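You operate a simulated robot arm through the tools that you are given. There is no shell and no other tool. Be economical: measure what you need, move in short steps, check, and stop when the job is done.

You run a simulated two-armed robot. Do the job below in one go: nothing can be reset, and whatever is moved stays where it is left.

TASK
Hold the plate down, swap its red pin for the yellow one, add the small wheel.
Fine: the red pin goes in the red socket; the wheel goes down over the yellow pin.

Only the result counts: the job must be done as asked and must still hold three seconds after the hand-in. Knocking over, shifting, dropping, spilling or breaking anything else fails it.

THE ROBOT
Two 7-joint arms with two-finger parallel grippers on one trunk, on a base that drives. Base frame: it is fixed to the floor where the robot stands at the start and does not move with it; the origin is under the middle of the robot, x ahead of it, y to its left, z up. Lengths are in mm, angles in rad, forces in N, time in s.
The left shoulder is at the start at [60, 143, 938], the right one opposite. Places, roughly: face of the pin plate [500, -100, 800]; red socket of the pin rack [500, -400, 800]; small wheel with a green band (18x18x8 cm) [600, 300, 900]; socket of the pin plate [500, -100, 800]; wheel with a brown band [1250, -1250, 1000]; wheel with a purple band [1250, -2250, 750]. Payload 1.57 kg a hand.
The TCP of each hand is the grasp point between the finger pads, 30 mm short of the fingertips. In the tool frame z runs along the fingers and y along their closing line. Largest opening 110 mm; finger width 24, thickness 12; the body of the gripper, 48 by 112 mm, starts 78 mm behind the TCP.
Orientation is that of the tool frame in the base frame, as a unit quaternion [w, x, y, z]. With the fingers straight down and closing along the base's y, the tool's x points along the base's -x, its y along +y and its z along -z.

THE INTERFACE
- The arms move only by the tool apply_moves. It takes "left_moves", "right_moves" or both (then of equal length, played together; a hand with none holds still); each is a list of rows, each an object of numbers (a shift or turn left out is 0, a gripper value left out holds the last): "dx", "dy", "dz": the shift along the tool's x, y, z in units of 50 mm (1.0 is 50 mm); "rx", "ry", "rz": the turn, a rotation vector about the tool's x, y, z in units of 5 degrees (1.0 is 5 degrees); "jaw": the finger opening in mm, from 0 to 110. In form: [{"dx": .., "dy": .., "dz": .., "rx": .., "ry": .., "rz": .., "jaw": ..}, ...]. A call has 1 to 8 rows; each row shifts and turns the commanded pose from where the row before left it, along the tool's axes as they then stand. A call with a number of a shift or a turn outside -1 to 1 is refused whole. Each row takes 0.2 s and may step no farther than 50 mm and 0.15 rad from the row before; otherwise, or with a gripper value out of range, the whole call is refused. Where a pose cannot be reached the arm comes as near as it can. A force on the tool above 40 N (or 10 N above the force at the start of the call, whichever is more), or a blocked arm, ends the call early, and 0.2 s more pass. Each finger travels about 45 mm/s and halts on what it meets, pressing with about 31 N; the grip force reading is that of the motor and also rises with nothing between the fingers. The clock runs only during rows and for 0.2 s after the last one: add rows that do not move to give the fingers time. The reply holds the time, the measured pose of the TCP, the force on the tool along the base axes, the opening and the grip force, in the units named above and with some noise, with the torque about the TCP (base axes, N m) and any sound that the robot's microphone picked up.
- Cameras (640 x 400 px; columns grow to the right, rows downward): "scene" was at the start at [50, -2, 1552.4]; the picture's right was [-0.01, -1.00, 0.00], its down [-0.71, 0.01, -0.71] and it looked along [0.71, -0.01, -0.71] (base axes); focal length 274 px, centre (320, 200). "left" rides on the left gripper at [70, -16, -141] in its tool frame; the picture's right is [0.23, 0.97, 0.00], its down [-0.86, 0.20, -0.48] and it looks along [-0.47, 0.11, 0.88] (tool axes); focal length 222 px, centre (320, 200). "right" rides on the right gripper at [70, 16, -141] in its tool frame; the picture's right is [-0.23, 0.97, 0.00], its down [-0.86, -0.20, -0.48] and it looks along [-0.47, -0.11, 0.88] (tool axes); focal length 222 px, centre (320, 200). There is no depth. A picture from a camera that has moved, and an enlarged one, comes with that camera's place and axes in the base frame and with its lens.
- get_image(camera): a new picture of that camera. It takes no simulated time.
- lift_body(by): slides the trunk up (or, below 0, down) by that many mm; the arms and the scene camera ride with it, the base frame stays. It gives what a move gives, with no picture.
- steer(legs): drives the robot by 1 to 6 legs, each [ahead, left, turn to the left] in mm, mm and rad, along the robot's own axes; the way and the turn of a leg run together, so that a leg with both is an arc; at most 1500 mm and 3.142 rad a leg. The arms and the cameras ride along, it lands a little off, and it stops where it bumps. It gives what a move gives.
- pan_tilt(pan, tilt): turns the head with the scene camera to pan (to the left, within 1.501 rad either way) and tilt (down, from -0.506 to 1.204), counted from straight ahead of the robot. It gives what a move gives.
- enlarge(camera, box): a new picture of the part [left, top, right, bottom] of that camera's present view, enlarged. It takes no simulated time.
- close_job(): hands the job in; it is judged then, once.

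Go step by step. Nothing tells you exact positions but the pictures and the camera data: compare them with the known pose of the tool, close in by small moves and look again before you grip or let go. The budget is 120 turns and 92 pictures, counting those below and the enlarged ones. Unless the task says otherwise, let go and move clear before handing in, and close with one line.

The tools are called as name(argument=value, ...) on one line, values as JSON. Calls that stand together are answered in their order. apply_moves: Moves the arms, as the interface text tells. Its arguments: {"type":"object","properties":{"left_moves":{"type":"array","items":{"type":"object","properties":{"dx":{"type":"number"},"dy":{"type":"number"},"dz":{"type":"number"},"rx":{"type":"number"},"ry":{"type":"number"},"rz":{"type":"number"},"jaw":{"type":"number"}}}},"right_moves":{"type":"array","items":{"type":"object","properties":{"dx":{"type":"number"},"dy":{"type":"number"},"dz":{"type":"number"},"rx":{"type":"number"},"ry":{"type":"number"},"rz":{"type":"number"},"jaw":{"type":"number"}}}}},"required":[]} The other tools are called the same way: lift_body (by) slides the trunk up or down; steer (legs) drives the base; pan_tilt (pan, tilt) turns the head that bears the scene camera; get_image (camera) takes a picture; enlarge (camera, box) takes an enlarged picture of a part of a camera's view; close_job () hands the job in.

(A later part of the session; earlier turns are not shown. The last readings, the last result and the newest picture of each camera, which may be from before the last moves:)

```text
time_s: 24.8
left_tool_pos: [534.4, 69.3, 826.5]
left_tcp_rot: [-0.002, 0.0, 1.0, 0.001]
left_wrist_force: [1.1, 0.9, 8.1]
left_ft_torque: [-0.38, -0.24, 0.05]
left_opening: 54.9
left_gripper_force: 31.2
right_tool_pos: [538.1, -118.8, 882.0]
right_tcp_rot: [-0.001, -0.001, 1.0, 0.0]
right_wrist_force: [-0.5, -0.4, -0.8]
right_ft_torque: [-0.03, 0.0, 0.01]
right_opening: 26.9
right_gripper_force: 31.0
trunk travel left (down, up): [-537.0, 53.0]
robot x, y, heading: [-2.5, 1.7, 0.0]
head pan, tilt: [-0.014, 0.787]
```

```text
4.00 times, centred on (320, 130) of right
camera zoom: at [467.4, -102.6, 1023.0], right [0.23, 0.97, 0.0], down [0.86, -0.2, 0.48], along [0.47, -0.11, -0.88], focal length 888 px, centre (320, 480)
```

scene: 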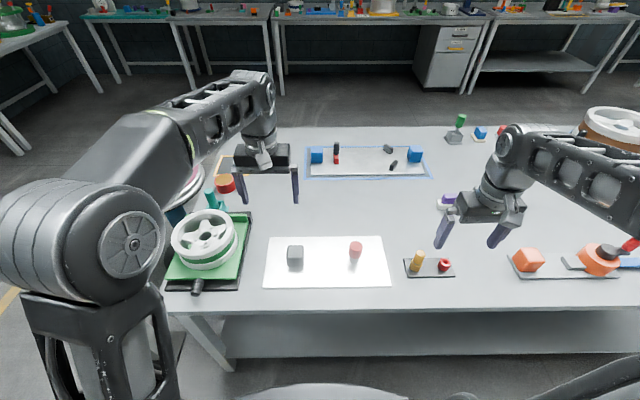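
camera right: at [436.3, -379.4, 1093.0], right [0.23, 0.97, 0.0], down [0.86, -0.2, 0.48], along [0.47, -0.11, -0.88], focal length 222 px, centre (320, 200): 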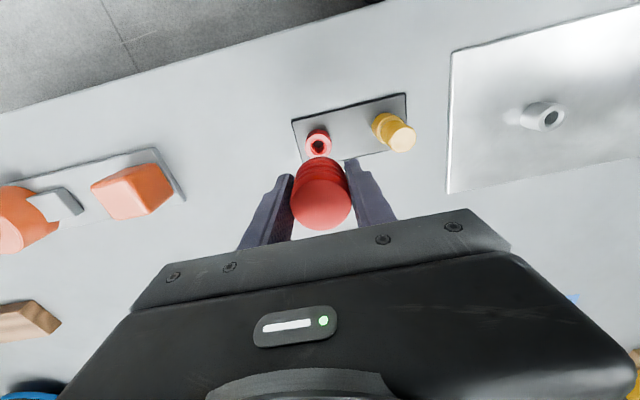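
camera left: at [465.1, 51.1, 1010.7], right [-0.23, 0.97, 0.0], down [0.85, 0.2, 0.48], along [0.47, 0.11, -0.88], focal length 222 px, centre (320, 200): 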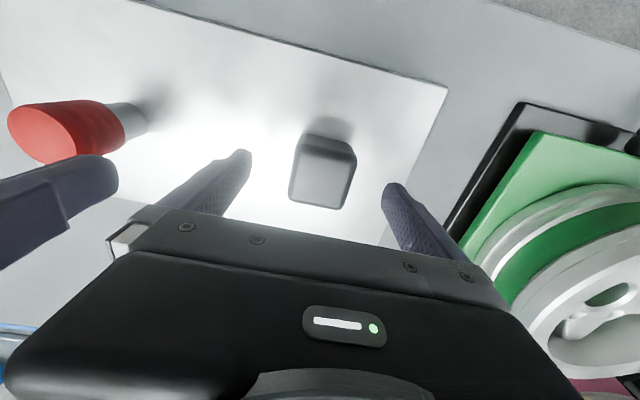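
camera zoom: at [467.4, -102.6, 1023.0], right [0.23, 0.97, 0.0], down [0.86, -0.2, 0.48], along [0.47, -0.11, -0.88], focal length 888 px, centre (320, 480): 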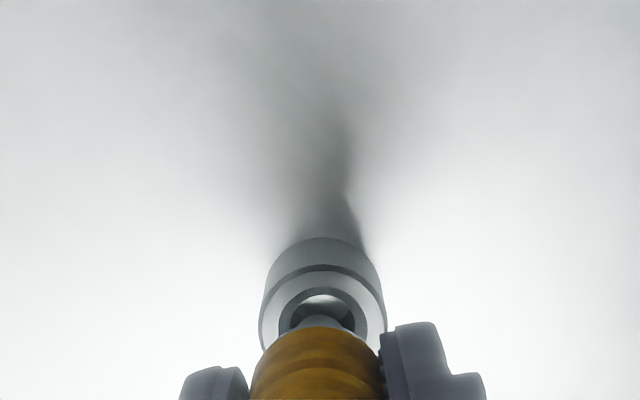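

The pin is about 2 mm too far in x and 1.5 mm too low in y. I correct that and lower a bit.

apply_moves(right_moves=[{"dx": 0.045, "dy": 0.03}, {"dz": 0.08}, {"dz": 0.06}, {}])

enlarge(camera="scene", box=[328, 234, 376, 264])

```text
time_s: 25.8
left_tool_pos: [534.1, 69.2, 826.4]
left_tcp_rot: [-0.001, 0.0, 1.0, 0.001]
left_wrist_force: [1.6, 0.5, 8.7]
left_ft_torque: [-0.48, -0.11, -0.02]
left_opening: 55.1
left_gripper_force: 31.2
right_tool_pos: [534.4, -116.3, 871.7]
right_tcp_rot: [0.0, -0.001, 1.0, -0.002]
right_wrist_force: [0.4, -0.2, -1.1]
right_ft_torque: [-0.01, 0.0, 0.01]
right_opening: 26.6
right_gripper_force: 31.2
trunk travel left (down, up): [-537.0, 53.0]
robot x, y, heading: [2.4, -2.1, -0.004]
head pan, tilt: [-0.014, 0.787]
```

```text
13.33 times, centred on (352, 249) of scene
camera zoom: at [49.4, -2.0, 1552.4], right [-0.01, -1.0, 0.0], down [-0.71, 0.01, -0.71], along [0.71, -0.01, -0.71], focal length 3652 px, centre (-107, -453)
```

zoom: 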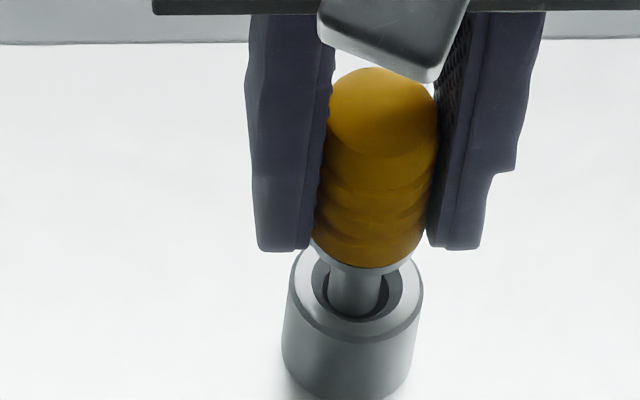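

The tip is in the mouth and centred. I lower gently.

apply_moves(right_moves=[{"dz": 0.06}, {"dz": 0.06}, {"dz": 0.06}, {}])

```text
time_s: 26.8
left_tool_pos: [533.7, 69.4, 827.2]
left_tcp_rot: [-0.001, 0.0, 1.0, 0.0]
left_wrist_force: [-0.4, 3.1, 7.4]
left_ft_torque: [-0.84, -0.56, -0.02]
left_opening: 55.0
left_gripper_force: 30.9
right_tool_pos: [536.6, -117.3, 865.0]
right_tcp_rot: [0.0, 0.0, 1.0, -0.001]
right_wrist_force: [4.5, -4.7, 1.7]
right_ft_torque: [-0.24, -0.24, 0.02]
right_opening: 27.1
right_gripper_force: 30.9
trunk travel left (down, up): [-537.0, 53.0]
robot x, y, heading: [-0.9, 0.9, -0.001]
head pan, tilt: [-0.014, 0.787]
```

apply_moves(left_moves=[{"dz": 0.02}, {}, {}, {}, {}], right_moves=[{"dx": -0.02, "dy": -0.02, "dz": 0.06}, {"dz": 0.06}, {"dz": 0.06}, {"dz": 0.06}, {}])

enlarge(camera="scene", box=[328, 234, 376, 264])

```text
time_s: 28.0
left_tool_pos: [533.7, 69.6, 826.9]
left_tcp_rot: [-0.001, 0.0, 1.0, 0.001]
left_wrist_force: [0.4, 0.6, 15.6]
left_ft_torque: [-0.44, -0.08, 0.01]
left_opening: 55.0
left_gripper_force: 31.3
right_tool_pos: [538.6, -116.5, 853.2]
right_tcp_rot: [0.0, 0.0, 1.0, -0.001]
right_wrist_force: [6.3, -2.0, 8.0]
right_ft_torque: [0.11, 0.04, -0.02]
right_opening: 27.2
right_gripper_force: 31.3
trunk travel left (down, up): [-537.0, 53.0]
robot x, y, heading: [-2.2, -0.7, -0.001]
head pan, tilt: [-0.014, 0.787]
```

```text
13.33 times, centred on (352, 249) of scene
camera zoom: at [48.5, -2.2, 1552.5], right [-0.01, -1.0, 0.0], down [-0.71, 0.01, -0.71], along [0.71, -0.01, -0.71], focal length 3652 px, centre (-107, -453)
```

zoom: 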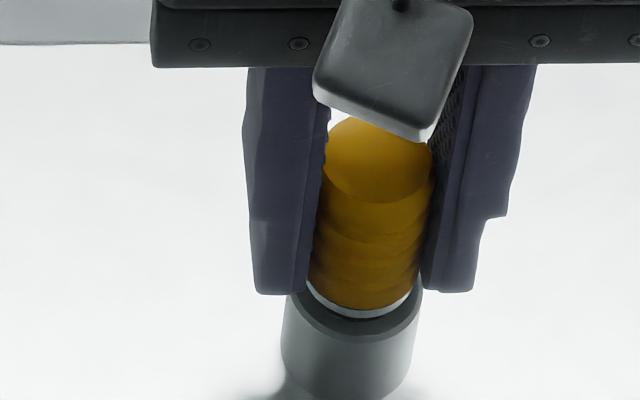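

Nearly in, with a few mm left. I press on until it seats.

apply_moves(right_moves=[{"dz": 0.06}, {"dz": 0.06}, {"dz": 0.06}, {}])

enlarge(camera="scene", box=[328, 234, 376, 264])

```text
time_s: 28.8
left_tool_pos: [532.8, 69.3, 827.1]
left_tcp_rot: [0.0, 0.0, 1.0, 0.002]
left_wrist_force: [-1.4, 1.7, 10.3]
left_ft_torque: [-0.29, 0.9, -0.01]
left_opening: 54.9
left_gripper_force: 31.6
right_tool_pos: [537.8, -118.0, 849.1]
right_tcp_rot: [0.003, 0.001, 1.0, -0.002]
right_wrist_force: [-3.6, -1.0, 10.3]
right_ft_torque: [0.29, 0.36, 0.06]
right_opening: 27.0
right_gripper_force: 31.7
trunk travel left (down, up): [-537.0, 53.0]
robot x, y, heading: [3.2, 2.5, 0.003]
head pan, tilt: [-0.014, 0.787]
stopped in row 3 (right hand): the force on the tool passed its limit (the readings are from after the stop); the commanded pose is now the measured one
```

```text
13.33 times, centred on (352, 249) of scene
camera zoom: at [47.6, -2.1, 1552.2], right [-0.01, -1.0, 0.0], down [-0.71, 0.01, -0.71], along [0.71, -0.01, -0.71], focal length 3652 px, centre (-107, -453)
```

zoom: 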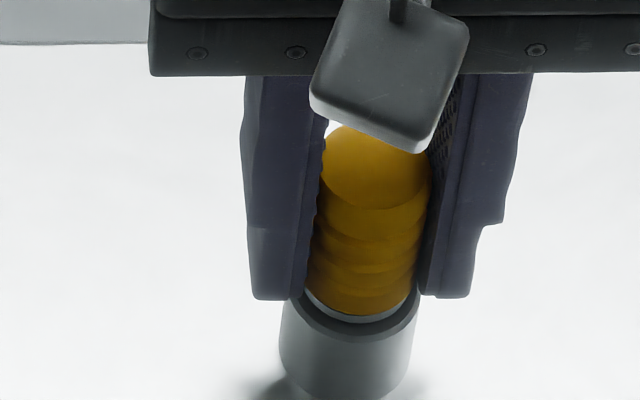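

At z 849, its grip height in the rack, the force rises, so it is seated. I let go and rise.

apply_moves(right_moves=[{"dz": -0.02}, {"jaw": 70}, {}, {}, {}, {"dz": -0.6}, {"dz": -0.8}, {"dz": -0.8}])

enlarge(camera="scene", box=[240, 200, 400, 300])

```text
time_s: 30.6
left_tool_pos: [533.4, 70.5, 826.9]
left_tcp_rot: [0.001, 0.0, 1.0, 0.001]
left_wrist_force: [-7.2, 2.2, 21.6]
left_ft_torque: [-0.35, -0.42, -0.08]
left_opening: 54.7
left_gripper_force: 31.1
right_tool_pos: [535.5, -117.9, 959.3]
right_tcp_rot: [0.003, 0.001, 1.0, 0.0]
right_wrist_force: [1.0, -0.8, 0.7]
right_ft_torque: [-0.01, 0.0, 0.0]
right_opening: 69.8
right_gripper_force: 0.0
trunk travel left (down, up): [-537.0, 53.0]
robot x, y, heading: [0.0, 0.3, -0.001]
head pan, tilt: [-0.014, 0.787]
```

```text
4.00 times, centred on (320, 250) of scene
camera zoom: at [47.3, -2.1, 1552.4], right [-0.01, -1.0, 0.0], down [-0.71, 0.01, -0.71], along [0.71, -0.01, -0.71], focal length 1096 px, centre (320, 0)
```

zoom: 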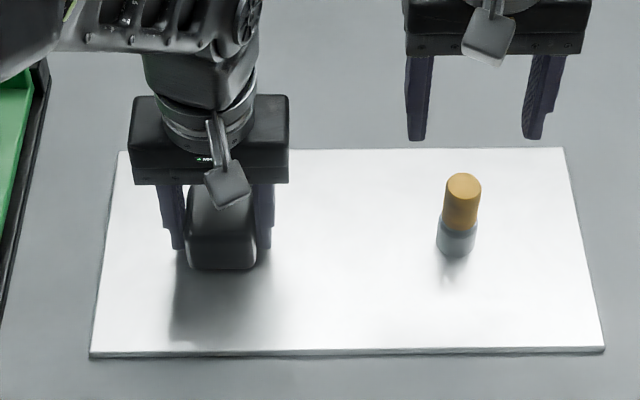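

The yellow pin sits in the plate. I release the block with the left hand, lift it clear and send the right hand aside.

apply_moves(left_moves=[{"dz": -0.06}, {"jaw": 100}, {}, {}, {}, {"dz": -0.7}, {"dz": -0.9}, {"dz": -0.9}], right_moves=[{"dz": -0.5}, {"dz": -0.3, "dy": -0.6}, {"dy": -0.9}, {"dy": -0.9}, {"dy": -0.9}, {"dy": -0.9}, {}, {}])

apply_moves(left_moves=[{"dz": -0.9}, {"dz": -0.9, "dy": 0.4}, {"dz": -0.9, "dy": 0.4}, {"dz": -0.5, "dy": 0.8}, {"dy": 0.9, "jaw": 110}, {"dy": 0.9}, {}])

get_image(camera="left")

get_image(camera="scene")

```text
time_s: 32.4
left_tool_pos: [536.2, 70.9, 953.5]
left_tcp_rot: [-0.001, 0.0, 1.0, 0.001]
left_wrist_force: [-1.0, -0.5, 0.4]
left_ft_torque: [-0.02, -0.03, -0.05]
left_opening: 100.0
left_gripper_force: 0.1
right_tool_pos: [536.8, -330.4, 999.0]
right_tcp_rot: [0.003, 0.001, 1.0, -0.001]
right_wrist_force: [-0.5, 0.0, 0.1]
right_ft_torque: [0.01, 0.02, -0.01]
right_opening: 70.0
right_gripper_force: 0.0
trunk travel left (down, up): [-537.0, 53.0]
robot x, y, heading: [-1.5, 0.3, -0.005]
head pan, tilt: [-0.014, 0.787]
```

```text
time_s: 34.0
left_tool_pos: [535.2, 217.1, 1101.6]
left_tcp_rot: [-0.001, 0.0, 1.0, 0.001]
left_wrist_force: [0.4, 0.0, 0.1]
left_ft_torque: [-0.04, -0.04, 0.02]
left_opening: 109.9
left_gripper_force: 0.0
left hand out of reach, approached as far as the arm can: row 4
right_tool_pos: [536.6, -331.2, 999.1]
right_tcp_rot: [0.002, 0.0, 1.0, -0.001]
right_wrist_force: [0.4, 0.0, -0.4]
right_ft_torque: [0.0, 0.0, 0.0]
right_opening: 70.0
right_gripper_force: 0.1
trunk travel left (down, up): [-537.0, 53.0]
robot x, y, heading: [1.1, -2.5, -0.006]
head pan, tilt: [-0.014, 0.787]
```

```text
50 pictures are left
camera left: at [465.2, 201.3, 1242.1], right [-0.23, 0.97, 0.0], down [0.86, 0.2, 0.48], along [0.46, 0.11, -0.88], focal length 222 px, centre (320, 200)
```

left: 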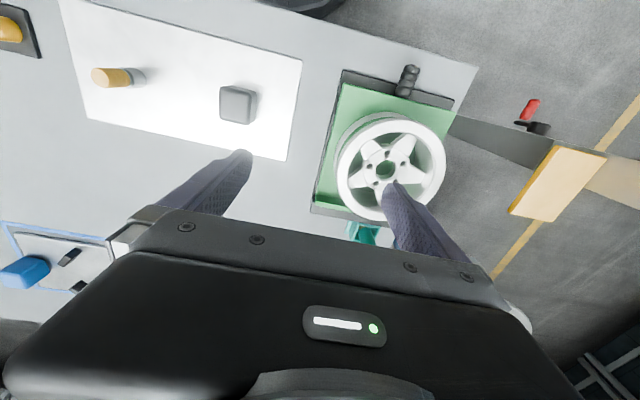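

```text
49 pictures are left
camera scene: at [49.9, -2.5, 1552.4], right [-0.01, -1.0, 0.0], down [-0.71, 0.01, -0.71], along [0.71, -0.01, -0.71], focal length 274 px, centre (320, 200)
```

scene: 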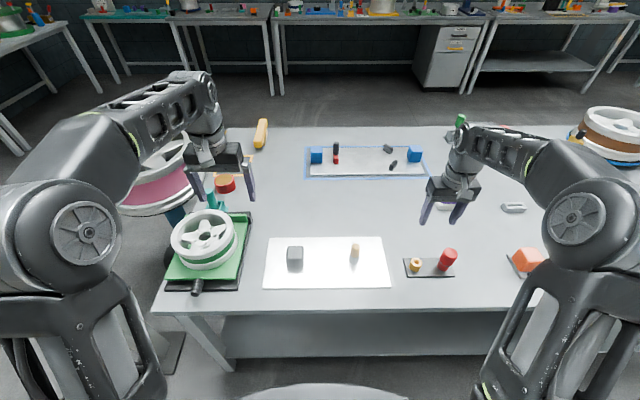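

The wheel hub is near (567, 340, ~880). I'll look closely at its shape to choose a grip.

enlarge(camera="left", box=[300, 60, 476, 230])

enlarge(camera="scene", box=[150, 190, 270, 300])

```text
2.35 times, centred on (388, 145) of left
camera zoom: at [465.2, 201.3, 1242.1], right [-0.23, 0.97, 0.0], down [0.86, 0.2, 0.48], along [0.46, 0.11, -0.88], focal length 523 px, centre (160, 329)
```

zoom: 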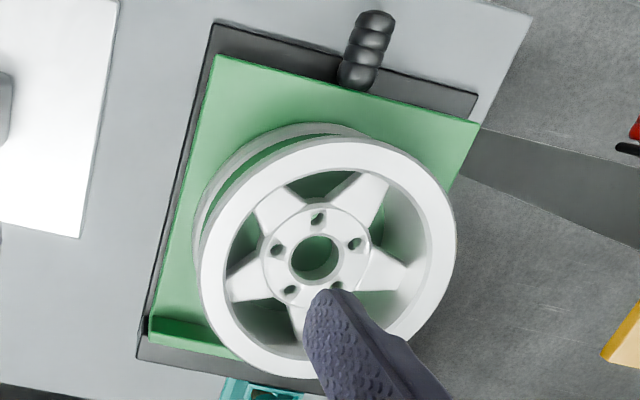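

```text
3.64 times, centred on (210, 245) of scene
camera zoom: at [49.9, -2.5, 1552.4], right [-0.01, -1.0, 0.0], down [-0.71, 0.01, -0.71], along [0.71, -0.01, -0.71], focal length 996 px, centre (720, 36)
```

zoom: 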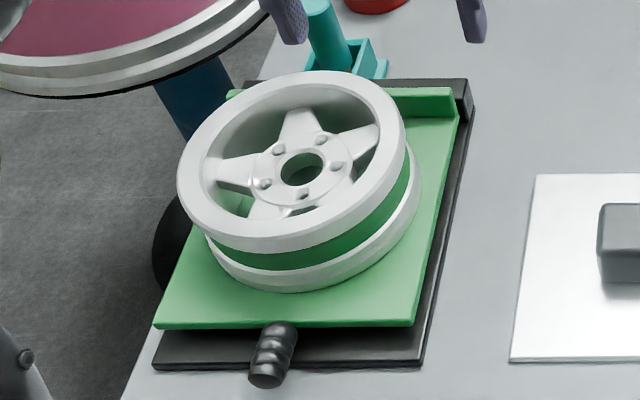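

The wheel lies about level, with a gap between spokes on the side nearest the robot. I'll grip the rim there with the tool turned 90 degrees, so I move over it and start the turn.

apply_moves(left_moves=[{"dx": 0.32, "dy": 0.82}, {"dx": 0.32, "dy": 0.82}, {"dx": 0.32, "dy": 0.82}, {"rz": 1}, {"rz": 1}, {"rz": 1}, {"rz": 1}, {"rz": 1}])

apply_moves(left_moves=[{"rz": 1, "dz": 0.2}, {"rz": 1, "dz": 0.2}, {"rz": 1, "dz": 0.2}, {"rz": 1, "dz": 0.2}, {"rz": 1, "dz": 0.2}, {"rz": 1}, {"rz": 1}, {"rz": 1}])

apply_moves(left_moves=[{"rz": 1, "dz": 0.2}, {"rz": 1, "dz": 0.2}, {"rz": 1, "dz": 0.2}, {"rz": 1, "dz": 0.2}, {"rz": 1, "dz": 0.2}, {}])

get_image(camera="left")

enlarge(camera="scene", box=[150, 160, 310, 300])

```text
time_s: 35.8
left_tool_pos: [487.4, 343.4, 1101.0]
left_tcp_rot: [-0.002, 0.218, 0.976, 0.0]
left_wrist_force: [-0.1, -0.6, -0.6]
left_ft_torque: [-0.02, -0.02, -0.04]
left_opening: 109.8
left_gripper_force: 0.2
right_tool_pos: [536.9, -328.9, 998.8]
right_tcp_rot: [0.001, 0.0, 1.0, 0.0]
right_wrist_force: [0.4, -0.2, 1.0]
right_ft_torque: [-0.04, -0.01, -0.01]
right_opening: 70.1
right_gripper_force: 0.0
trunk travel left (down, up): [-537.0, 53.0]
robot x, y, heading: [-0.9, 3.1, 0.0]
head pan, tilt: [-0.014, 0.787]
```

```text
time_s: 37.6
left_tool_pos: [487.4, 343.4, 1051.6]
left_tcp_rot: [-0.002, 0.539, 0.843, 0.0]
left_wrist_force: [0.2, -0.5, -0.3]
left_ft_torque: [-0.01, 0.02, 0.01]
left_opening: 109.9
left_gripper_force: 0.0
right_tool_pos: [536.2, -330.0, 998.6]
right_tcp_rot: [0.002, 0.001, 1.0, -0.002]
right_wrist_force: [-0.5, 0.7, 0.6]
right_ft_torque: [-0.01, 0.0, 0.01]
right_opening: 70.0
right_gripper_force: 0.0
trunk travel left (down, up): [-537.0, 53.0]
robot x, y, heading: [2.1, 0.7, -0.003]
head pan, tilt: [-0.014, 0.787]
```

```text
time_s: 39.0
left_tool_pos: [487.7, 341.7, 1001.2]
left_tcp_rot: [-0.002, 0.707, 0.707, 0.0]
left_wrist_force: [0.2, -0.2, -0.3]
left_ft_torque: [0.02, -0.03, 0.0]
left_opening: 110.2
left_gripper_force: 0.0
right_tool_pos: [536.9, -329.7, 997.2]
right_tcp_rot: [0.001, 0.001, 1.0, -0.001]
right_wrist_force: [-0.7, -0.1, -0.1]
right_ft_torque: [-0.03, 0.03, 0.0]
right_opening: 70.0
right_gripper_force: 0.1
trunk travel left (down, up): [-537.0, 53.0]
robot x, y, heading: [-2.1, 1.6, -0.002]
head pan, tilt: [-0.014, 0.787]
```

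```text
46 pictures are left
camera left: at [472.5, 411.8, 1142.7], right [0.97, 0.23, 0.0], down [0.2, -0.86, 0.48], along [0.11, -0.46, -0.88], focal length 222 px, centre (320, 200)
```

left: 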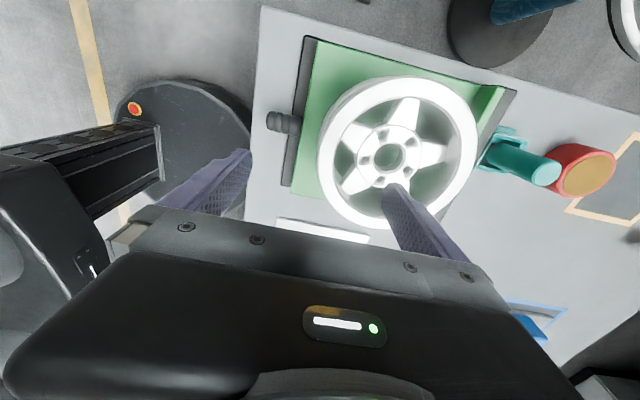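

```text
2.86 times, centred on (230, 230) of scene
camera zoom: at [49.9, -2.2, 1552.4], right [-0.01, -1.0, 0.0], down [-0.71, 0.01, -0.71], along [0.71, -0.01, -0.71], focal length 782 px, centre (577, 114)
```

zoom: 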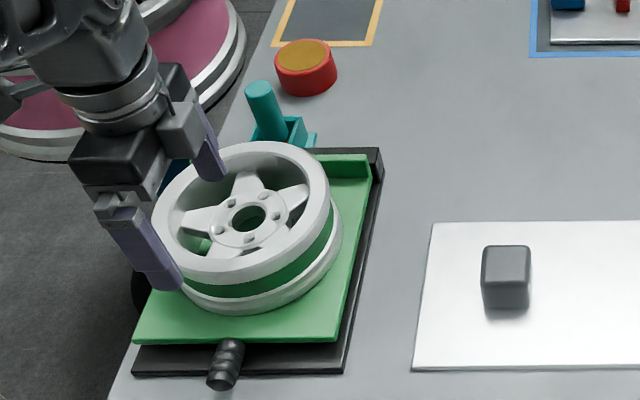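

The wheel centre is near (576, 349), the hub face at about 868 and the rim top at about 890. I narrow the opening to 55 and hover over the near rim at x about 495.

apply_moves(left_moves=[{"dx": 0.14, "dy": 0.14, "jaw": 55}, {"dz": 0.4}, {"dz": 0.4}, {"dz": 0.5}, {}, {}])

get_image(camera="left")

enlarge(camera="scene", box=[150, 190, 270, 300])

```text
time_s: 40.4
left_tool_pos: [493.8, 349.9, 936.8]
left_tcp_rot: [-0.001, 0.707, 0.707, 0.0]
left_wrist_force: [-0.8, 0.3, 0.1]
left_ft_torque: [0.05, -0.02, 0.0]
left_opening: 55.1
left_gripper_force: 0.0
right_tool_pos: [536.9, -329.7, 999.0]
right_tcp_rot: [0.002, 0.001, 1.0, -0.001]
right_wrist_force: [-0.4, 0.5, 0.5]
right_ft_torque: [-0.01, 0.03, 0.01]
right_opening: 69.7
right_gripper_force: 0.0
trunk travel left (down, up): [-537.0, 53.0]
robot x, y, heading: [1.0, 3.0, -0.003]
head pan, tilt: [-0.014, 0.787]
```

```text
44 pictures are left
camera left: at [478.6, 419.0, 1078.4], right [0.97, 0.23, 0.0], down [0.2, -0.86, 0.48], along [0.11, -0.46, -0.88], focal length 222 px, centre (320, 200)
```

left: 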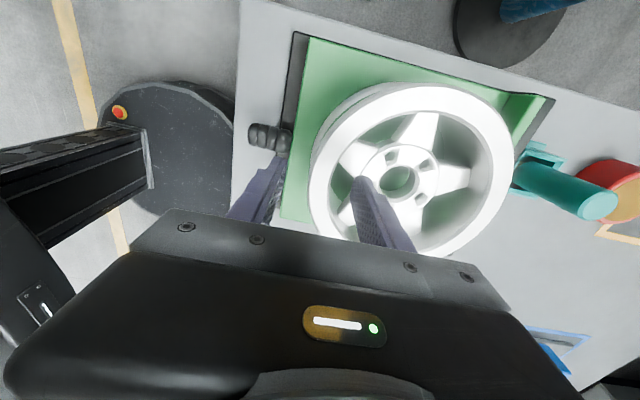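

```text
3.64 times, centred on (210, 245) of scene
camera zoom: at [50.1, -2.0, 1552.3], right [-0.01, -1.0, 0.0], down [-0.71, 0.01, -0.71], along [0.71, -0.01, -0.71], focal length 996 px, centre (720, 36)
```

zoom: 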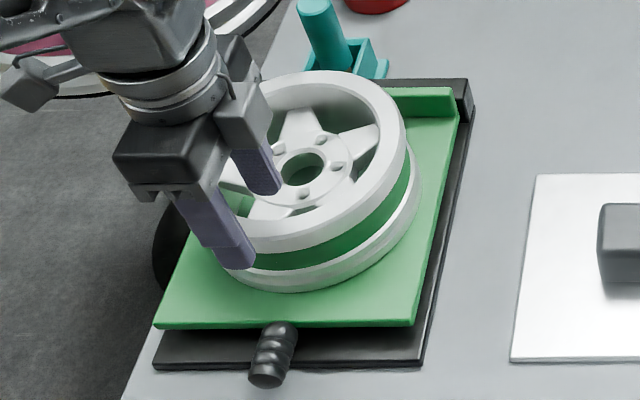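

enlarge(camera="left", box=[290, 70, 530, 270])

```text
2.00 times, centred on (410, 170) of left
camera zoom: at [478.6, 419.0, 1078.4], right [0.97, 0.23, 0.0], down [0.2, -0.86, 0.48], along [0.11, -0.46, -0.88], focal length 444 px, centre (140, 260)
```

zoom: 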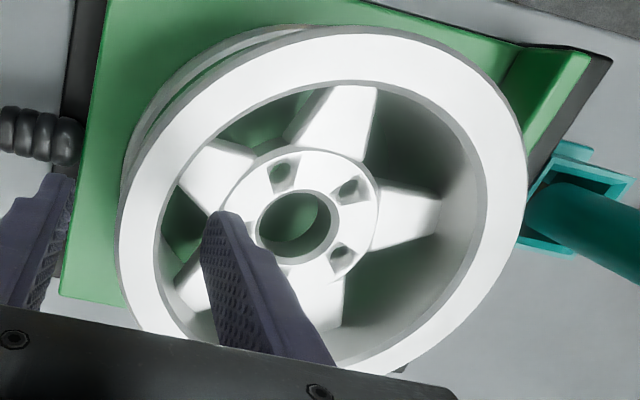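

The gap is turned about 14 degrees from straight back. I shift to (497, 330) and turn the tool so that it closes along the radius.

apply_moves(left_moves=[{"dx": -0.4, "dy": 0.07}, {"rz": -0.97}, {"rz": -0.97}, {"rz": -0.97}, {"dz": 0.3}, {}])

enlarge(camera="left", box=[210, 70, 530, 270])

enlarge(camera="scene", box=[160, 200, 260, 280])

```text
time_s: 41.8
left_tool_pos: [497.7, 330.4, 923.3]
left_tcp_rot: [-0.002, 0.612, 0.791, 0.0]
left_wrist_force: [-0.3, 0.4, -0.3]
left_ft_torque: [0.05, 0.03, 0.0]
left_opening: 55.1
left_gripper_force: 0.1
right_tool_pos: [537.0, -330.0, 999.9]
right_tcp_rot: [0.002, 0.001, 1.0, -0.001]
right_wrist_force: [0.4, -1.1, -0.9]
right_ft_torque: [0.0, -0.01, 0.01]
right_opening: 70.1
right_gripper_force: 0.1
trunk travel left (down, up): [-537.0, 53.0]
robot x, y, heading: [-1.3, 0.7, -0.001]
head pan, tilt: [-0.014, 0.787]
```

```text
2.00 times, centred on (370, 170) of left
camera zoom: at [464.3, 392.9, 1063.4], right [0.89, 0.46, 0.0], down [0.41, -0.78, 0.48], along [0.22, -0.42, -0.88], focal length 444 px, centre (220, 260)
```

zoom: 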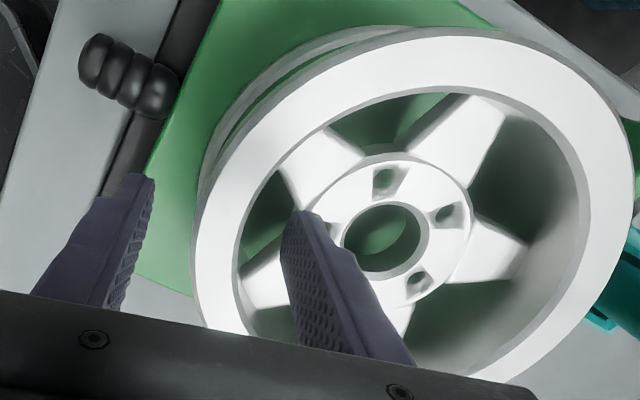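

```text
5.00 times, centred on (210, 240) of scene
camera zoom: at [49.8, -2.2, 1552.4], right [-0.01, -1.0, 0.0], down [-0.71, 0.01, -0.71], along [0.71, -0.01, -0.71], focal length 1369 px, centre (870, 0)
```

zoom: 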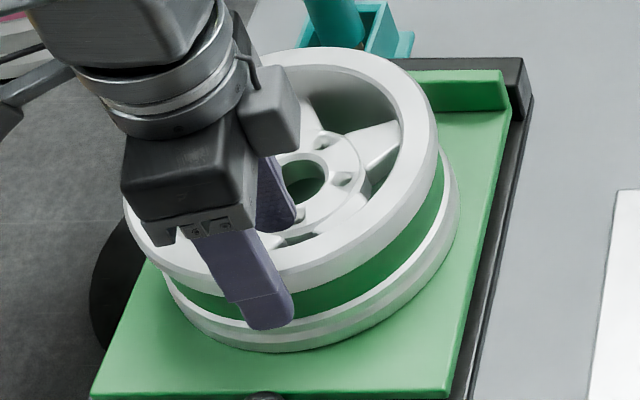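

I nudge the fingers to the middle of the gap, narrow the opening and lower over the rim.

apply_moves(left_moves=[{"dx": -0.13, "dy": 0.05, "jaw": 48}, {}, {"dz": 0.2}, {"dz": 0.2}, {"dz": 0.2}, {}])

enlarge(camera="left", box=[210, 70, 530, 270])

enlarge(camera="scene", box=[160, 200, 260, 280])

```text
time_s: 42.9
left_tool_pos: [506.2, 326.1, 905.6]
left_tcp_rot: [0.004, 0.611, 0.791, 0.008]
left_wrist_force: [-10.7, -2.5, 25.1]
left_ft_torque: [0.17, -0.4, 0.02]
left_opening: 38.8
left_gripper_force: 0.0
right_tool_pos: [536.2, -329.2, 999.8]
right_tcp_rot: [0.003, -0.001, 1.0, -0.001]
right_wrist_force: [0.7, 0.6, -0.1]
right_ft_torque: [-0.01, 0.02, 0.0]
right_opening: 69.8
right_gripper_force: 0.0
trunk travel left (down, up): [-537.0, 53.0]
robot x, y, heading: [1.3, -1.3, -0.0]
head pan, tilt: [-0.014, 0.787]
stopped in row 5 (left hand): the force on the tool passed its limit (the readings are from after the stop); the commanded pose is now the measured one
```

```text
2.00 times, centred on (370, 170) of left
camera zoom: at [469.7, 387.1, 1046.4], right [0.88, 0.47, 0.02], down [0.4, -0.78, 0.48], along [0.24, -0.42, -0.88], focal length 444 px, centre (220, 260)
```

zoom: 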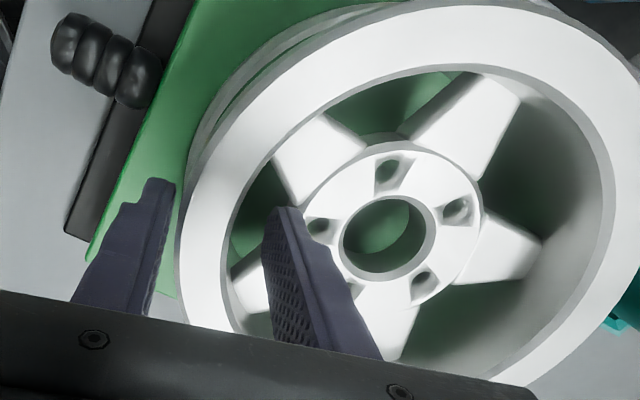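

```text
5.00 times, centred on (210, 240) of scene
camera zoom: at [47.8, -3.2, 1552.8], right [-0.01, -1.0, 0.0], down [-0.71, 0.01, -0.71], along [0.71, -0.01, -0.71], focal length 1369 px, centre (870, 0)
```

zoom: 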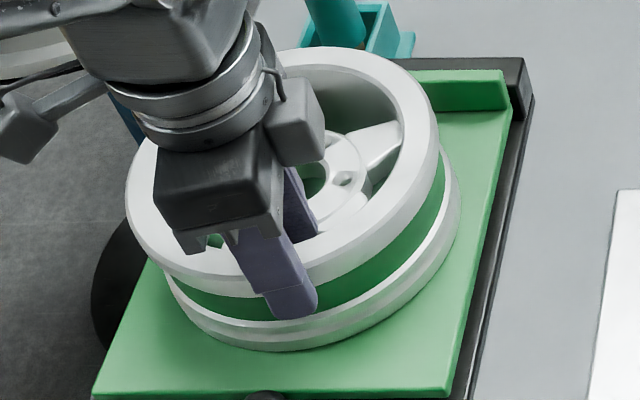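

A finger met something and the tool tilted slightly. I back up 25 mm, straighten and look again.

apply_moves(left_moves=[{"dz": -0.3}, {"dz": -0.3, "rx": 0.2, "ry": -0.04, "jaw": 48}, {}, {}])

enlarge(camera="left", box=[210, 70, 530, 270])

enlarge(camera="scene", box=[160, 200, 260, 280])

```text
time_s: 43.9
left_tool_pos: [503.9, 325.3, 931.8]
left_tcp_rot: [-0.001, 0.612, 0.791, -0.003]
left_wrist_force: [0.0, -0.4, -0.4]
left_ft_torque: [0.0, 0.02, 0.03]
left_opening: 48.0
left_gripper_force: 0.0
right_tool_pos: [537.5, -328.9, 998.2]
right_tcp_rot: [0.003, 0.0, 1.0, -0.001]
right_wrist_force: [0.7, -0.1, 0.9]
right_ft_torque: [0.02, 0.03, -0.04]
right_opening: 70.0
right_gripper_force: 0.1
trunk travel left (down, up): [-537.0, 53.0]
robot x, y, heading: [-2.1, -0.6, 0.001]
head pan, tilt: [-0.014, 0.787]
```

```text
2.00 times, centred on (370, 170) of left
camera zoom: at [472.6, 389.1, 1073.1], right [0.89, 0.47, -0.01], down [0.41, -0.78, 0.48], along [0.22, -0.43, -0.88], focal length 444 px, centre (220, 260)
```

zoom: 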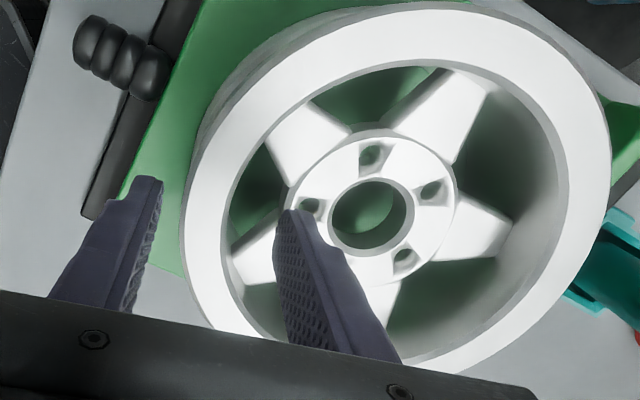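

```text
5.00 times, centred on (210, 240) of scene
camera zoom: at [50.0, -2.0, 1552.3], right [-0.01, -1.0, 0.0], down [-0.71, 0.01, -0.71], along [0.71, -0.01, -0.71], focal length 1369 px, centre (870, 0)
```

zoom: 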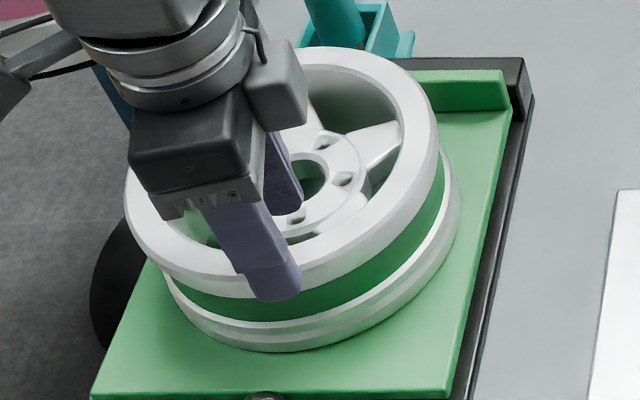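

The inner finger was landing near the hub. The lip spans about r 70 to 89, so I set the opening to 34, move out 3.5 mm and lower slowly.

apply_moves(left_moves=[{"dy": -0.07, "jaw": 34}, {}, {"dz": 0.3}, {"dz": 0.2}, {}])

enlarge(camera="left", box=[210, 70, 530, 270])

```text
time_s: 45.1
left_tool_pos: [501.1, 324.8, 906.4]
left_tcp_rot: [-0.001, 0.612, 0.791, -0.003]
left_wrist_force: [0.4, -0.5, -0.6]
left_ft_torque: [0.01, -0.01, 0.02]
left_opening: 34.2
left_gripper_force: 0.0
right_tool_pos: [535.9, -330.0, 999.4]
right_tcp_rot: [0.002, 0.001, 1.0, -0.001]
right_wrist_force: [0.0, 0.7, 0.5]
right_ft_torque: [0.02, 0.02, 0.01]
right_opening: 70.1
right_gripper_force: 0.0
trunk travel left (down, up): [-537.0, 53.0]
robot x, y, heading: [1.8, 1.5, -0.0]
head pan, tilt: [-0.014, 0.787]
```

```text
2.00 times, centred on (370, 170) of left
camera zoom: at [468.8, 387.9, 1047.2], right [0.89, 0.47, 0.0], down [0.41, -0.78, 0.48], along [0.22, -0.43, -0.88], focal length 444 px, centre (220, 260)
```

zoom: 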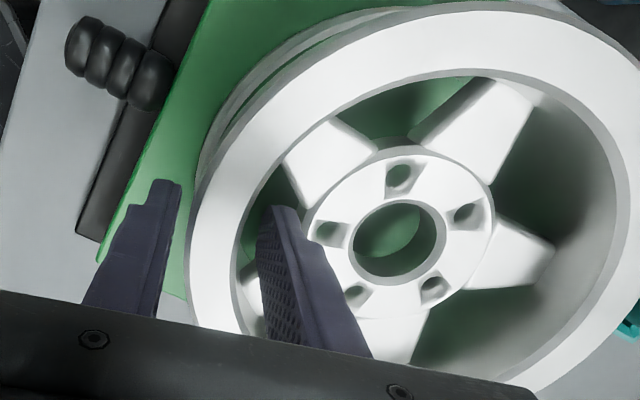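

Both fingers now straddle the lip freely. I go down another 25 mm.

apply_moves(left_moves=[{"dz": 0.15}, {"dz": 0.15}, {"dz": 0.2}, {}])

enlarge(camera="left", box=[210, 70, 530, 270])

enlarge(camera="scene", box=[160, 200, 260, 280])

```text
time_s: 46.1
left_tool_pos: [500.9, 325.1, 881.7]
left_tcp_rot: [-0.001, 0.611, 0.791, -0.003]
left_wrist_force: [-0.2, -0.3, 0.2]
left_ft_torque: [0.0, -0.04, -0.03]
left_opening: 33.9
left_gripper_force: 0.1
right_tool_pos: [537.4, -331.1, 998.2]
right_tcp_rot: [0.002, 0.001, 1.0, -0.001]
right_wrist_force: [0.3, -0.2, 0.2]
right_ft_torque: [0.02, 0.0, -0.02]
right_opening: 69.6
right_gripper_force: 0.0
trunk travel left (down, up): [-537.0, 53.0]
robot x, y, heading: [-1.9, -0.3, 0.001]
head pan, tilt: [-0.014, 0.787]
```

```text
2.00 times, centred on (370, 170) of left
camera zoom: at [468.3, 387.9, 1022.1], right [0.89, 0.47, -0.01], down [0.41, -0.78, 0.48], along [0.22, -0.43, -0.88], focal length 444 px, centre (220, 260)
```

zoom: 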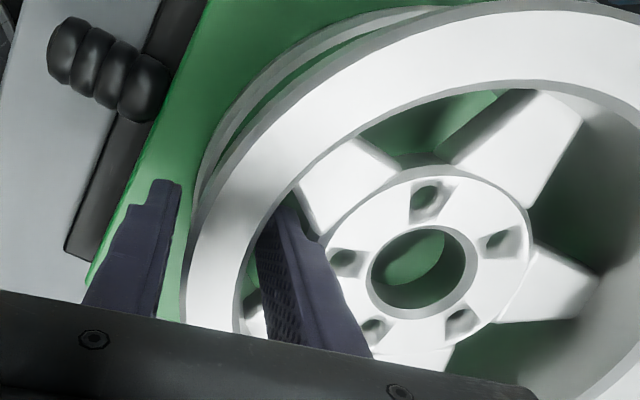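

```text
5.00 times, centred on (210, 240) of scene
camera zoom: at [49.9, -2.1, 1552.4], right [-0.01, -1.0, 0.0], down [-0.71, 0.01, -0.71], along [0.71, -0.01, -0.71], focal length 1369 px, centre (870, 0)
```

zoom: 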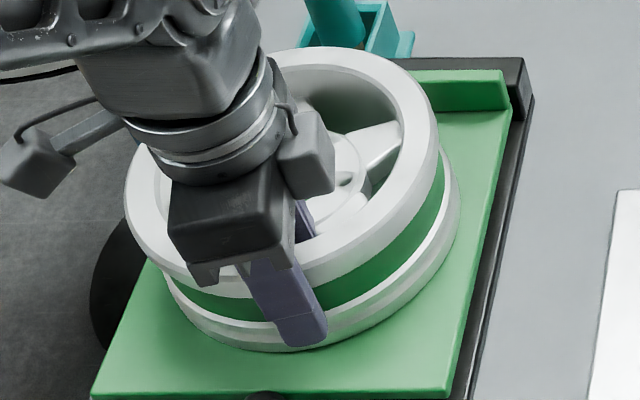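

There is clearance all round. Going deeper lets the outer finger touch both flanges and resist tilting, so I continue down carefully.

apply_moves(left_moves=[{"dz": 0.15}, {"dz": 0.15}, {"dz": 0.15}, {"dz": 0.15}, {}])

```text
time_s: 46.9
left_tool_pos: [504.6, 325.8, 867.8]
left_tcp_rot: [0.005, 0.611, 0.791, 0.004]
left_wrist_force: [-8.6, -1.3, 22.9]
left_ft_torque: [0.24, -0.58, 0.03]
left_opening: 30.4
left_gripper_force: 0.1
right_tool_pos: [535.1, -329.8, 1000.4]
right_tcp_rot: [0.003, -0.001, 1.0, 0.0]
right_wrist_force: [0.1, 0.3, 0.6]
right_ft_torque: [0.0, 0.04, 0.01]
right_opening: 70.0
right_gripper_force: 0.2
trunk travel left (down, up): [-537.0, 53.0]
robot x, y, heading: [1.4, -1.6, -0.002]
head pan, tilt: [-0.014, 0.787]
stopped in row 4 (left hand): the force on the tool passed its limit (the readings are from after the stop); the commanded pose is now the measured one
```

The inner finger touched something at depth. I back off 6 mm, straighten and close on the rim there.

apply_moves(left_moves=[{"dz": -0.14, "dy": -0.07, "rx": 0.145, "ry": 0.035}, {}, {"jaw": 5}, {}, {}, {}, {}])

enlarge(camera="left", box=[210, 70, 530, 270])

```text
time_s: 48.5
left_tool_pos: [501.7, 326.9, 873.4]
left_tcp_rot: [-0.002, 0.611, 0.792, -0.001]
left_wrist_force: [-1.8, 1.5, 0.3]
left_ft_torque: [0.24, -0.31, 0.39]
left_opening: 22.4
left_gripper_force: 31.2
right_tool_pos: [536.9, -328.1, 999.0]
right_tcp_rot: [0.002, 0.0, 1.0, -0.001]
right_wrist_force: [-0.2, 0.0, -0.6]
right_ft_torque: [0.01, 0.03, -0.02]
right_opening: 69.9
right_gripper_force: 0.0
trunk travel left (down, up): [-537.0, 53.0]
robot x, y, heading: [0.1, -0.7, 0.0]
head pan, tilt: [-0.014, 0.787]
```

```text
2.00 times, centred on (370, 170) of left
camera zoom: at [468.7, 388.1, 1014.1], right [0.88, 0.47, 0.0], down [0.41, -0.78, 0.48], along [0.22, -0.42, -0.88], focal length 444 px, centre (220, 260)
```

zoom: 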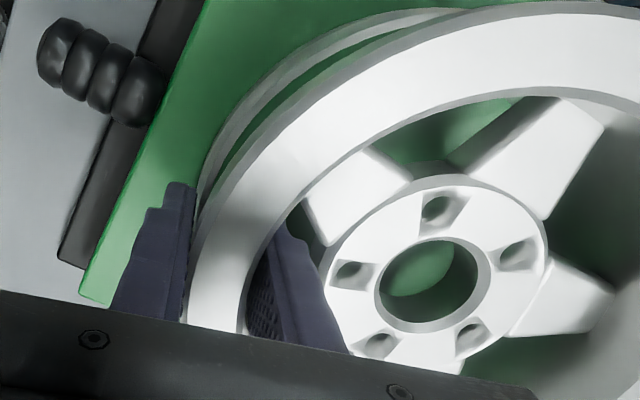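

The lip is gripped at 22 mm. I lift a little to check the hold and the weight.

apply_moves(left_moves=[{"dz": -0.1}, {"dz": -0.1}, {"dz": -0.2}, {}])

enlarge(camera="scene", box=[150, 180, 270, 300])

```text
time_s: 49.5
left_tool_pos: [502.4, 325.7, 891.0]
left_tcp_rot: [-0.003, 0.612, 0.791, -0.002]
left_wrist_force: [-0.2, -1.0, -8.3]
left_ft_torque: [-0.16, 0.61, 0.0]
left_opening: 21.8
left_gripper_force: 31.4
right_tool_pos: [538.1, -329.6, 999.1]
right_tcp_rot: [0.002, -0.001, 1.0, -0.001]
right_wrist_force: [0.1, -0.8, -1.5]
right_ft_torque: [-0.06, 0.0, -0.05]
right_opening: 69.9
right_gripper_force: 0.2
trunk travel left (down, up): [-537.0, 53.0]
robot x, y, heading: [-3.0, 3.1, 0.0]
head pan, tilt: [-0.014, 0.787]
```

```text
3.33 times, centred on (210, 240) of scene
camera zoom: at [50.9, -1.5, 1552.3], right [-0.01, -1.0, 0.0], down [-0.71, 0.01, -0.71], along [0.71, -0.01, -0.71], focal length 913 px, centre (687, 67)
```

zoom: 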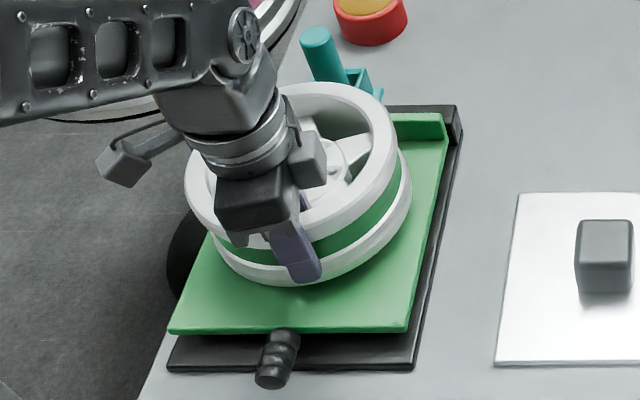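

The whole weight, about 8 N, hangs on the grip and it holds. I lift further, then look at the tilt.

apply_moves(left_moves=[{"dz": -0.3}, {"dz": -0.4}, {"dz": -0.4}, {"dz": -0.4}, {}])

enlarge(camera="scene", box=[130, 130, 290, 270])

get_image(camera="left")

```text
time_s: 50.7
left_tool_pos: [503.6, 324.3, 965.7]
left_tcp_rot: [-0.001, 0.611, 0.792, 0.0]
left_wrist_force: [-0.7, -0.2, -8.4]
left_ft_torque: [-0.14, 0.62, 0.03]
left_opening: 21.8
left_gripper_force: 31.4
right_tool_pos: [537.1, -329.6, 997.5]
right_tcp_rot: [0.002, -0.001, 1.0, -0.001]
right_wrist_force: [0.6, 0.2, -0.5]
right_ft_torque: [-0.01, -0.01, 0.03]
right_opening: 69.8
right_gripper_force: 0.0
trunk travel left (down, up): [-537.0, 53.0]
robot x, y, heading: [0.3, -0.1, 0.002]
head pan, tilt: [-0.014, 0.787]
```

```text
2.86 times, centred on (210, 200) of scene
camera zoom: at [50.9, -1.5, 1552.3], right [-0.01, -1.0, 0.0], down [-0.71, 0.01, -0.71], along [0.71, -0.01, -0.71], focal length 782 px, centre (634, 200)
```

zoom: 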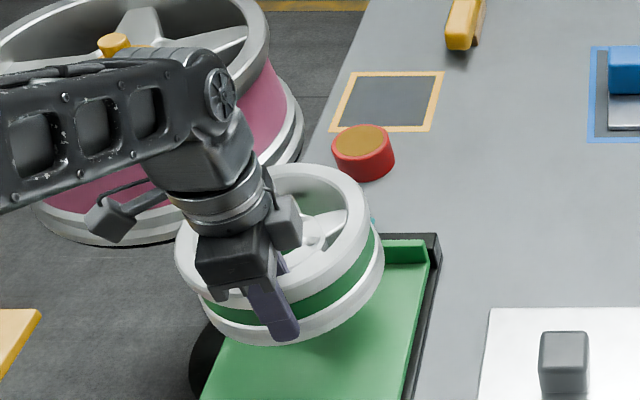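

```text
29 pictures are left
camera left: at [471.6, 388.0, 1107.2], right [0.88, 0.47, 0.0], down [0.41, -0.78, 0.48], along [0.22, -0.42, -0.88], focal length 222 px, centre (320, 200)
```

left: 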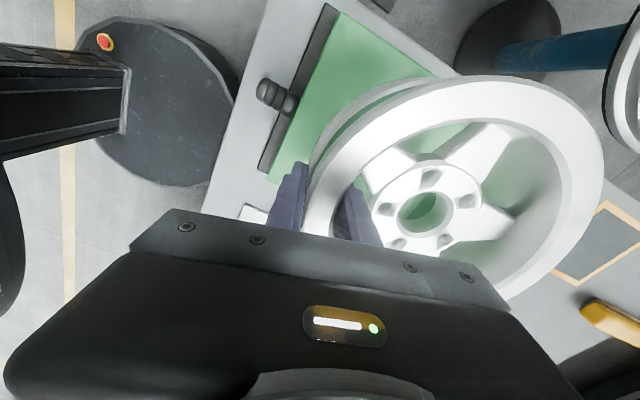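

The wheel hangs rigidly without sagging. Its centre is about (77, 20) from the TCP, so the TCP target over the pin is near (460, -138). I move the right hand away and carry the wheel over, high up.

apply_moves(left_moves=[{"dz": -0.5}, {"dz": -0.4}, {"dx": -0.727, "dy": -0.266}, {"dx": -0.727, "dy": -0.266}, {"dx": -0.727, "dy": -0.266}, {"dx": -0.727, "dy": -0.266}, {"dx": -0.727, "dy": -0.266}, {"dx": -0.727, "dy": -0.266}], right_moves=[{"dy": -0.6}, {"dy": -0.6}, {"dy": -0.6}, {"dy": -0.6}, {}, {}, {}, {}])

apply_moves(left_moves=[{"dx": -0.727, "dy": -0.266}, {"dx": -0.727, "dy": -0.266}, {"dx": -0.727, "dy": -0.266}, {"dx": -0.727, "dy": -0.266}, {"dx": -0.727, "dy": -0.266}, {"dx": -0.727, "dy": -0.266}, {}])

get_image(camera="left")

enlarge(camera="scene", box=[240, 140, 460, 300])

```text
time_s: 52.5
left_tool_pos: [480.6, 94.7, 1012.6]
left_tcp_rot: [-0.003, 0.611, 0.792, 0.0]
left_wrist_force: [0.3, -0.1, -8.1]
left_ft_torque: [-0.17, 0.6, -0.04]
left_opening: 22.1
left_gripper_force: 31.3
right_tool_pos: [537.3, -449.5, 999.3]
right_tcp_rot: [0.002, 0.001, 1.0, 0.0]
right_wrist_force: [-0.6, 0.1, -1.0]
right_ft_torque: [0.01, 0.01, 0.01]
right_opening: 70.1
right_gripper_force: 0.1
trunk travel left (down, up): [-537.0, 53.0]
robot x, y, heading: [0.7, 0.2, -0.0]
head pan, tilt: [-0.014, 0.787]
```

```text
time_s: 54.1
left_tool_pos: [459.3, -137.3, 1013.3]
left_tcp_rot: [-0.002, 0.611, 0.792, -0.001]
left_wrist_force: [-0.1, 0.8, -7.1]
left_ft_torque: [-0.17, 0.6, 0.02]
left_opening: 22.0
left_gripper_force: 31.1
right_tool_pos: [536.8, -449.1, 998.9]
right_tcp_rot: [0.002, 0.0, 1.0, -0.001]
right_wrist_force: [-0.2, -0.3, -0.5]
right_ft_torque: [0.0, 0.0, 0.02]
right_opening: 70.1
right_gripper_force: 0.1
trunk travel left (down, up): [-537.0, 53.0]
robot x, y, heading: [-0.2, -2.1, -0.001]
head pan, tilt: [-0.014, 0.787]
```

```text
28 pictures are left
camera left: at [426.1, -75.3, 1153.9], right [0.88, 0.47, 0.0], down [0.41, -0.78, 0.48], along [0.22, -0.42, -0.88], focal length 222 px, centre (320, 200)
```

left: 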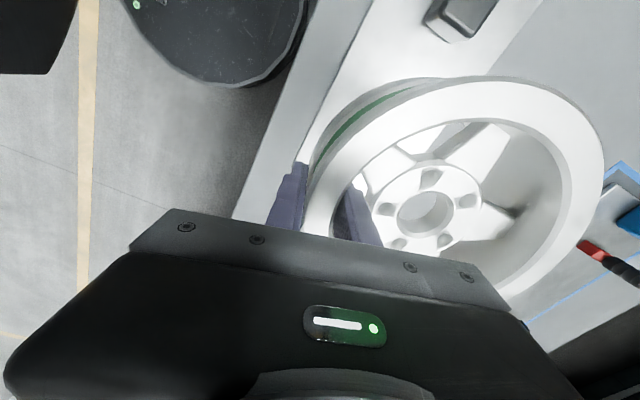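

```text
2.50 times, centred on (350, 220) of scene
camera zoom: at [50.7, -1.5, 1552.3], right [-0.01, -1.0, 0.0], down [-0.71, 0.01, -0.71], along [0.71, -0.01, -0.71], focal length 685 px, centre (245, 150)
```

zoom: 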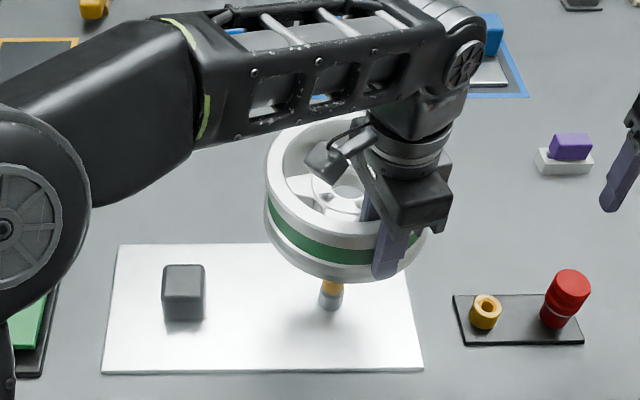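

The wheel hangs over the pin. I zoom in on the hub to measure the offset.

enlarge(camera="scene", box=[324, 170, 404, 220])

enlarge(camera="left", box=[384, 170, 464, 250])

```text
8.00 times, centred on (364, 195) of scene
camera zoom: at [50.7, -1.5, 1552.3], right [-0.01, -1.0, 0.0], down [-0.71, 0.01, -0.71], along [0.71, -0.01, -0.71], focal length 2191 px, centre (-32, 240)
```

zoom: 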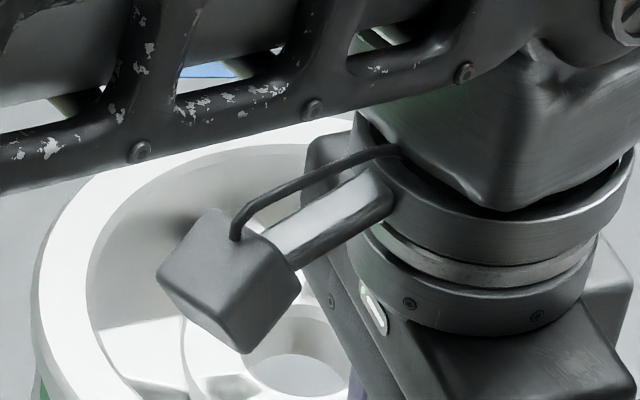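

```text
5.00 times, centred on (424, 210) of left
camera zoom: at [426.1, -75.3, 1153.9], right [0.88, 0.47, 0.0], down [0.41, -0.78, 0.48], along [0.22, -0.42, -0.88], focal length 1111 px, centre (-200, 150)
```

zoom: 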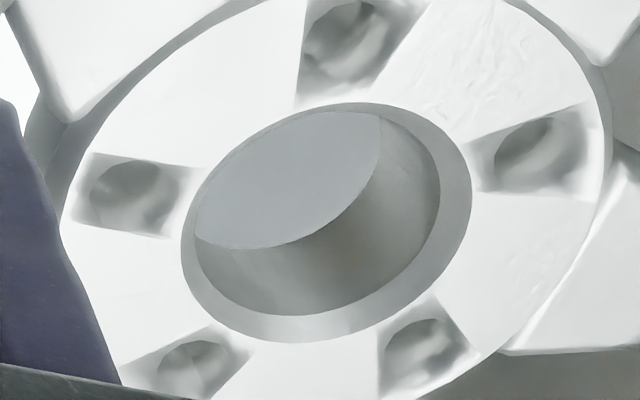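

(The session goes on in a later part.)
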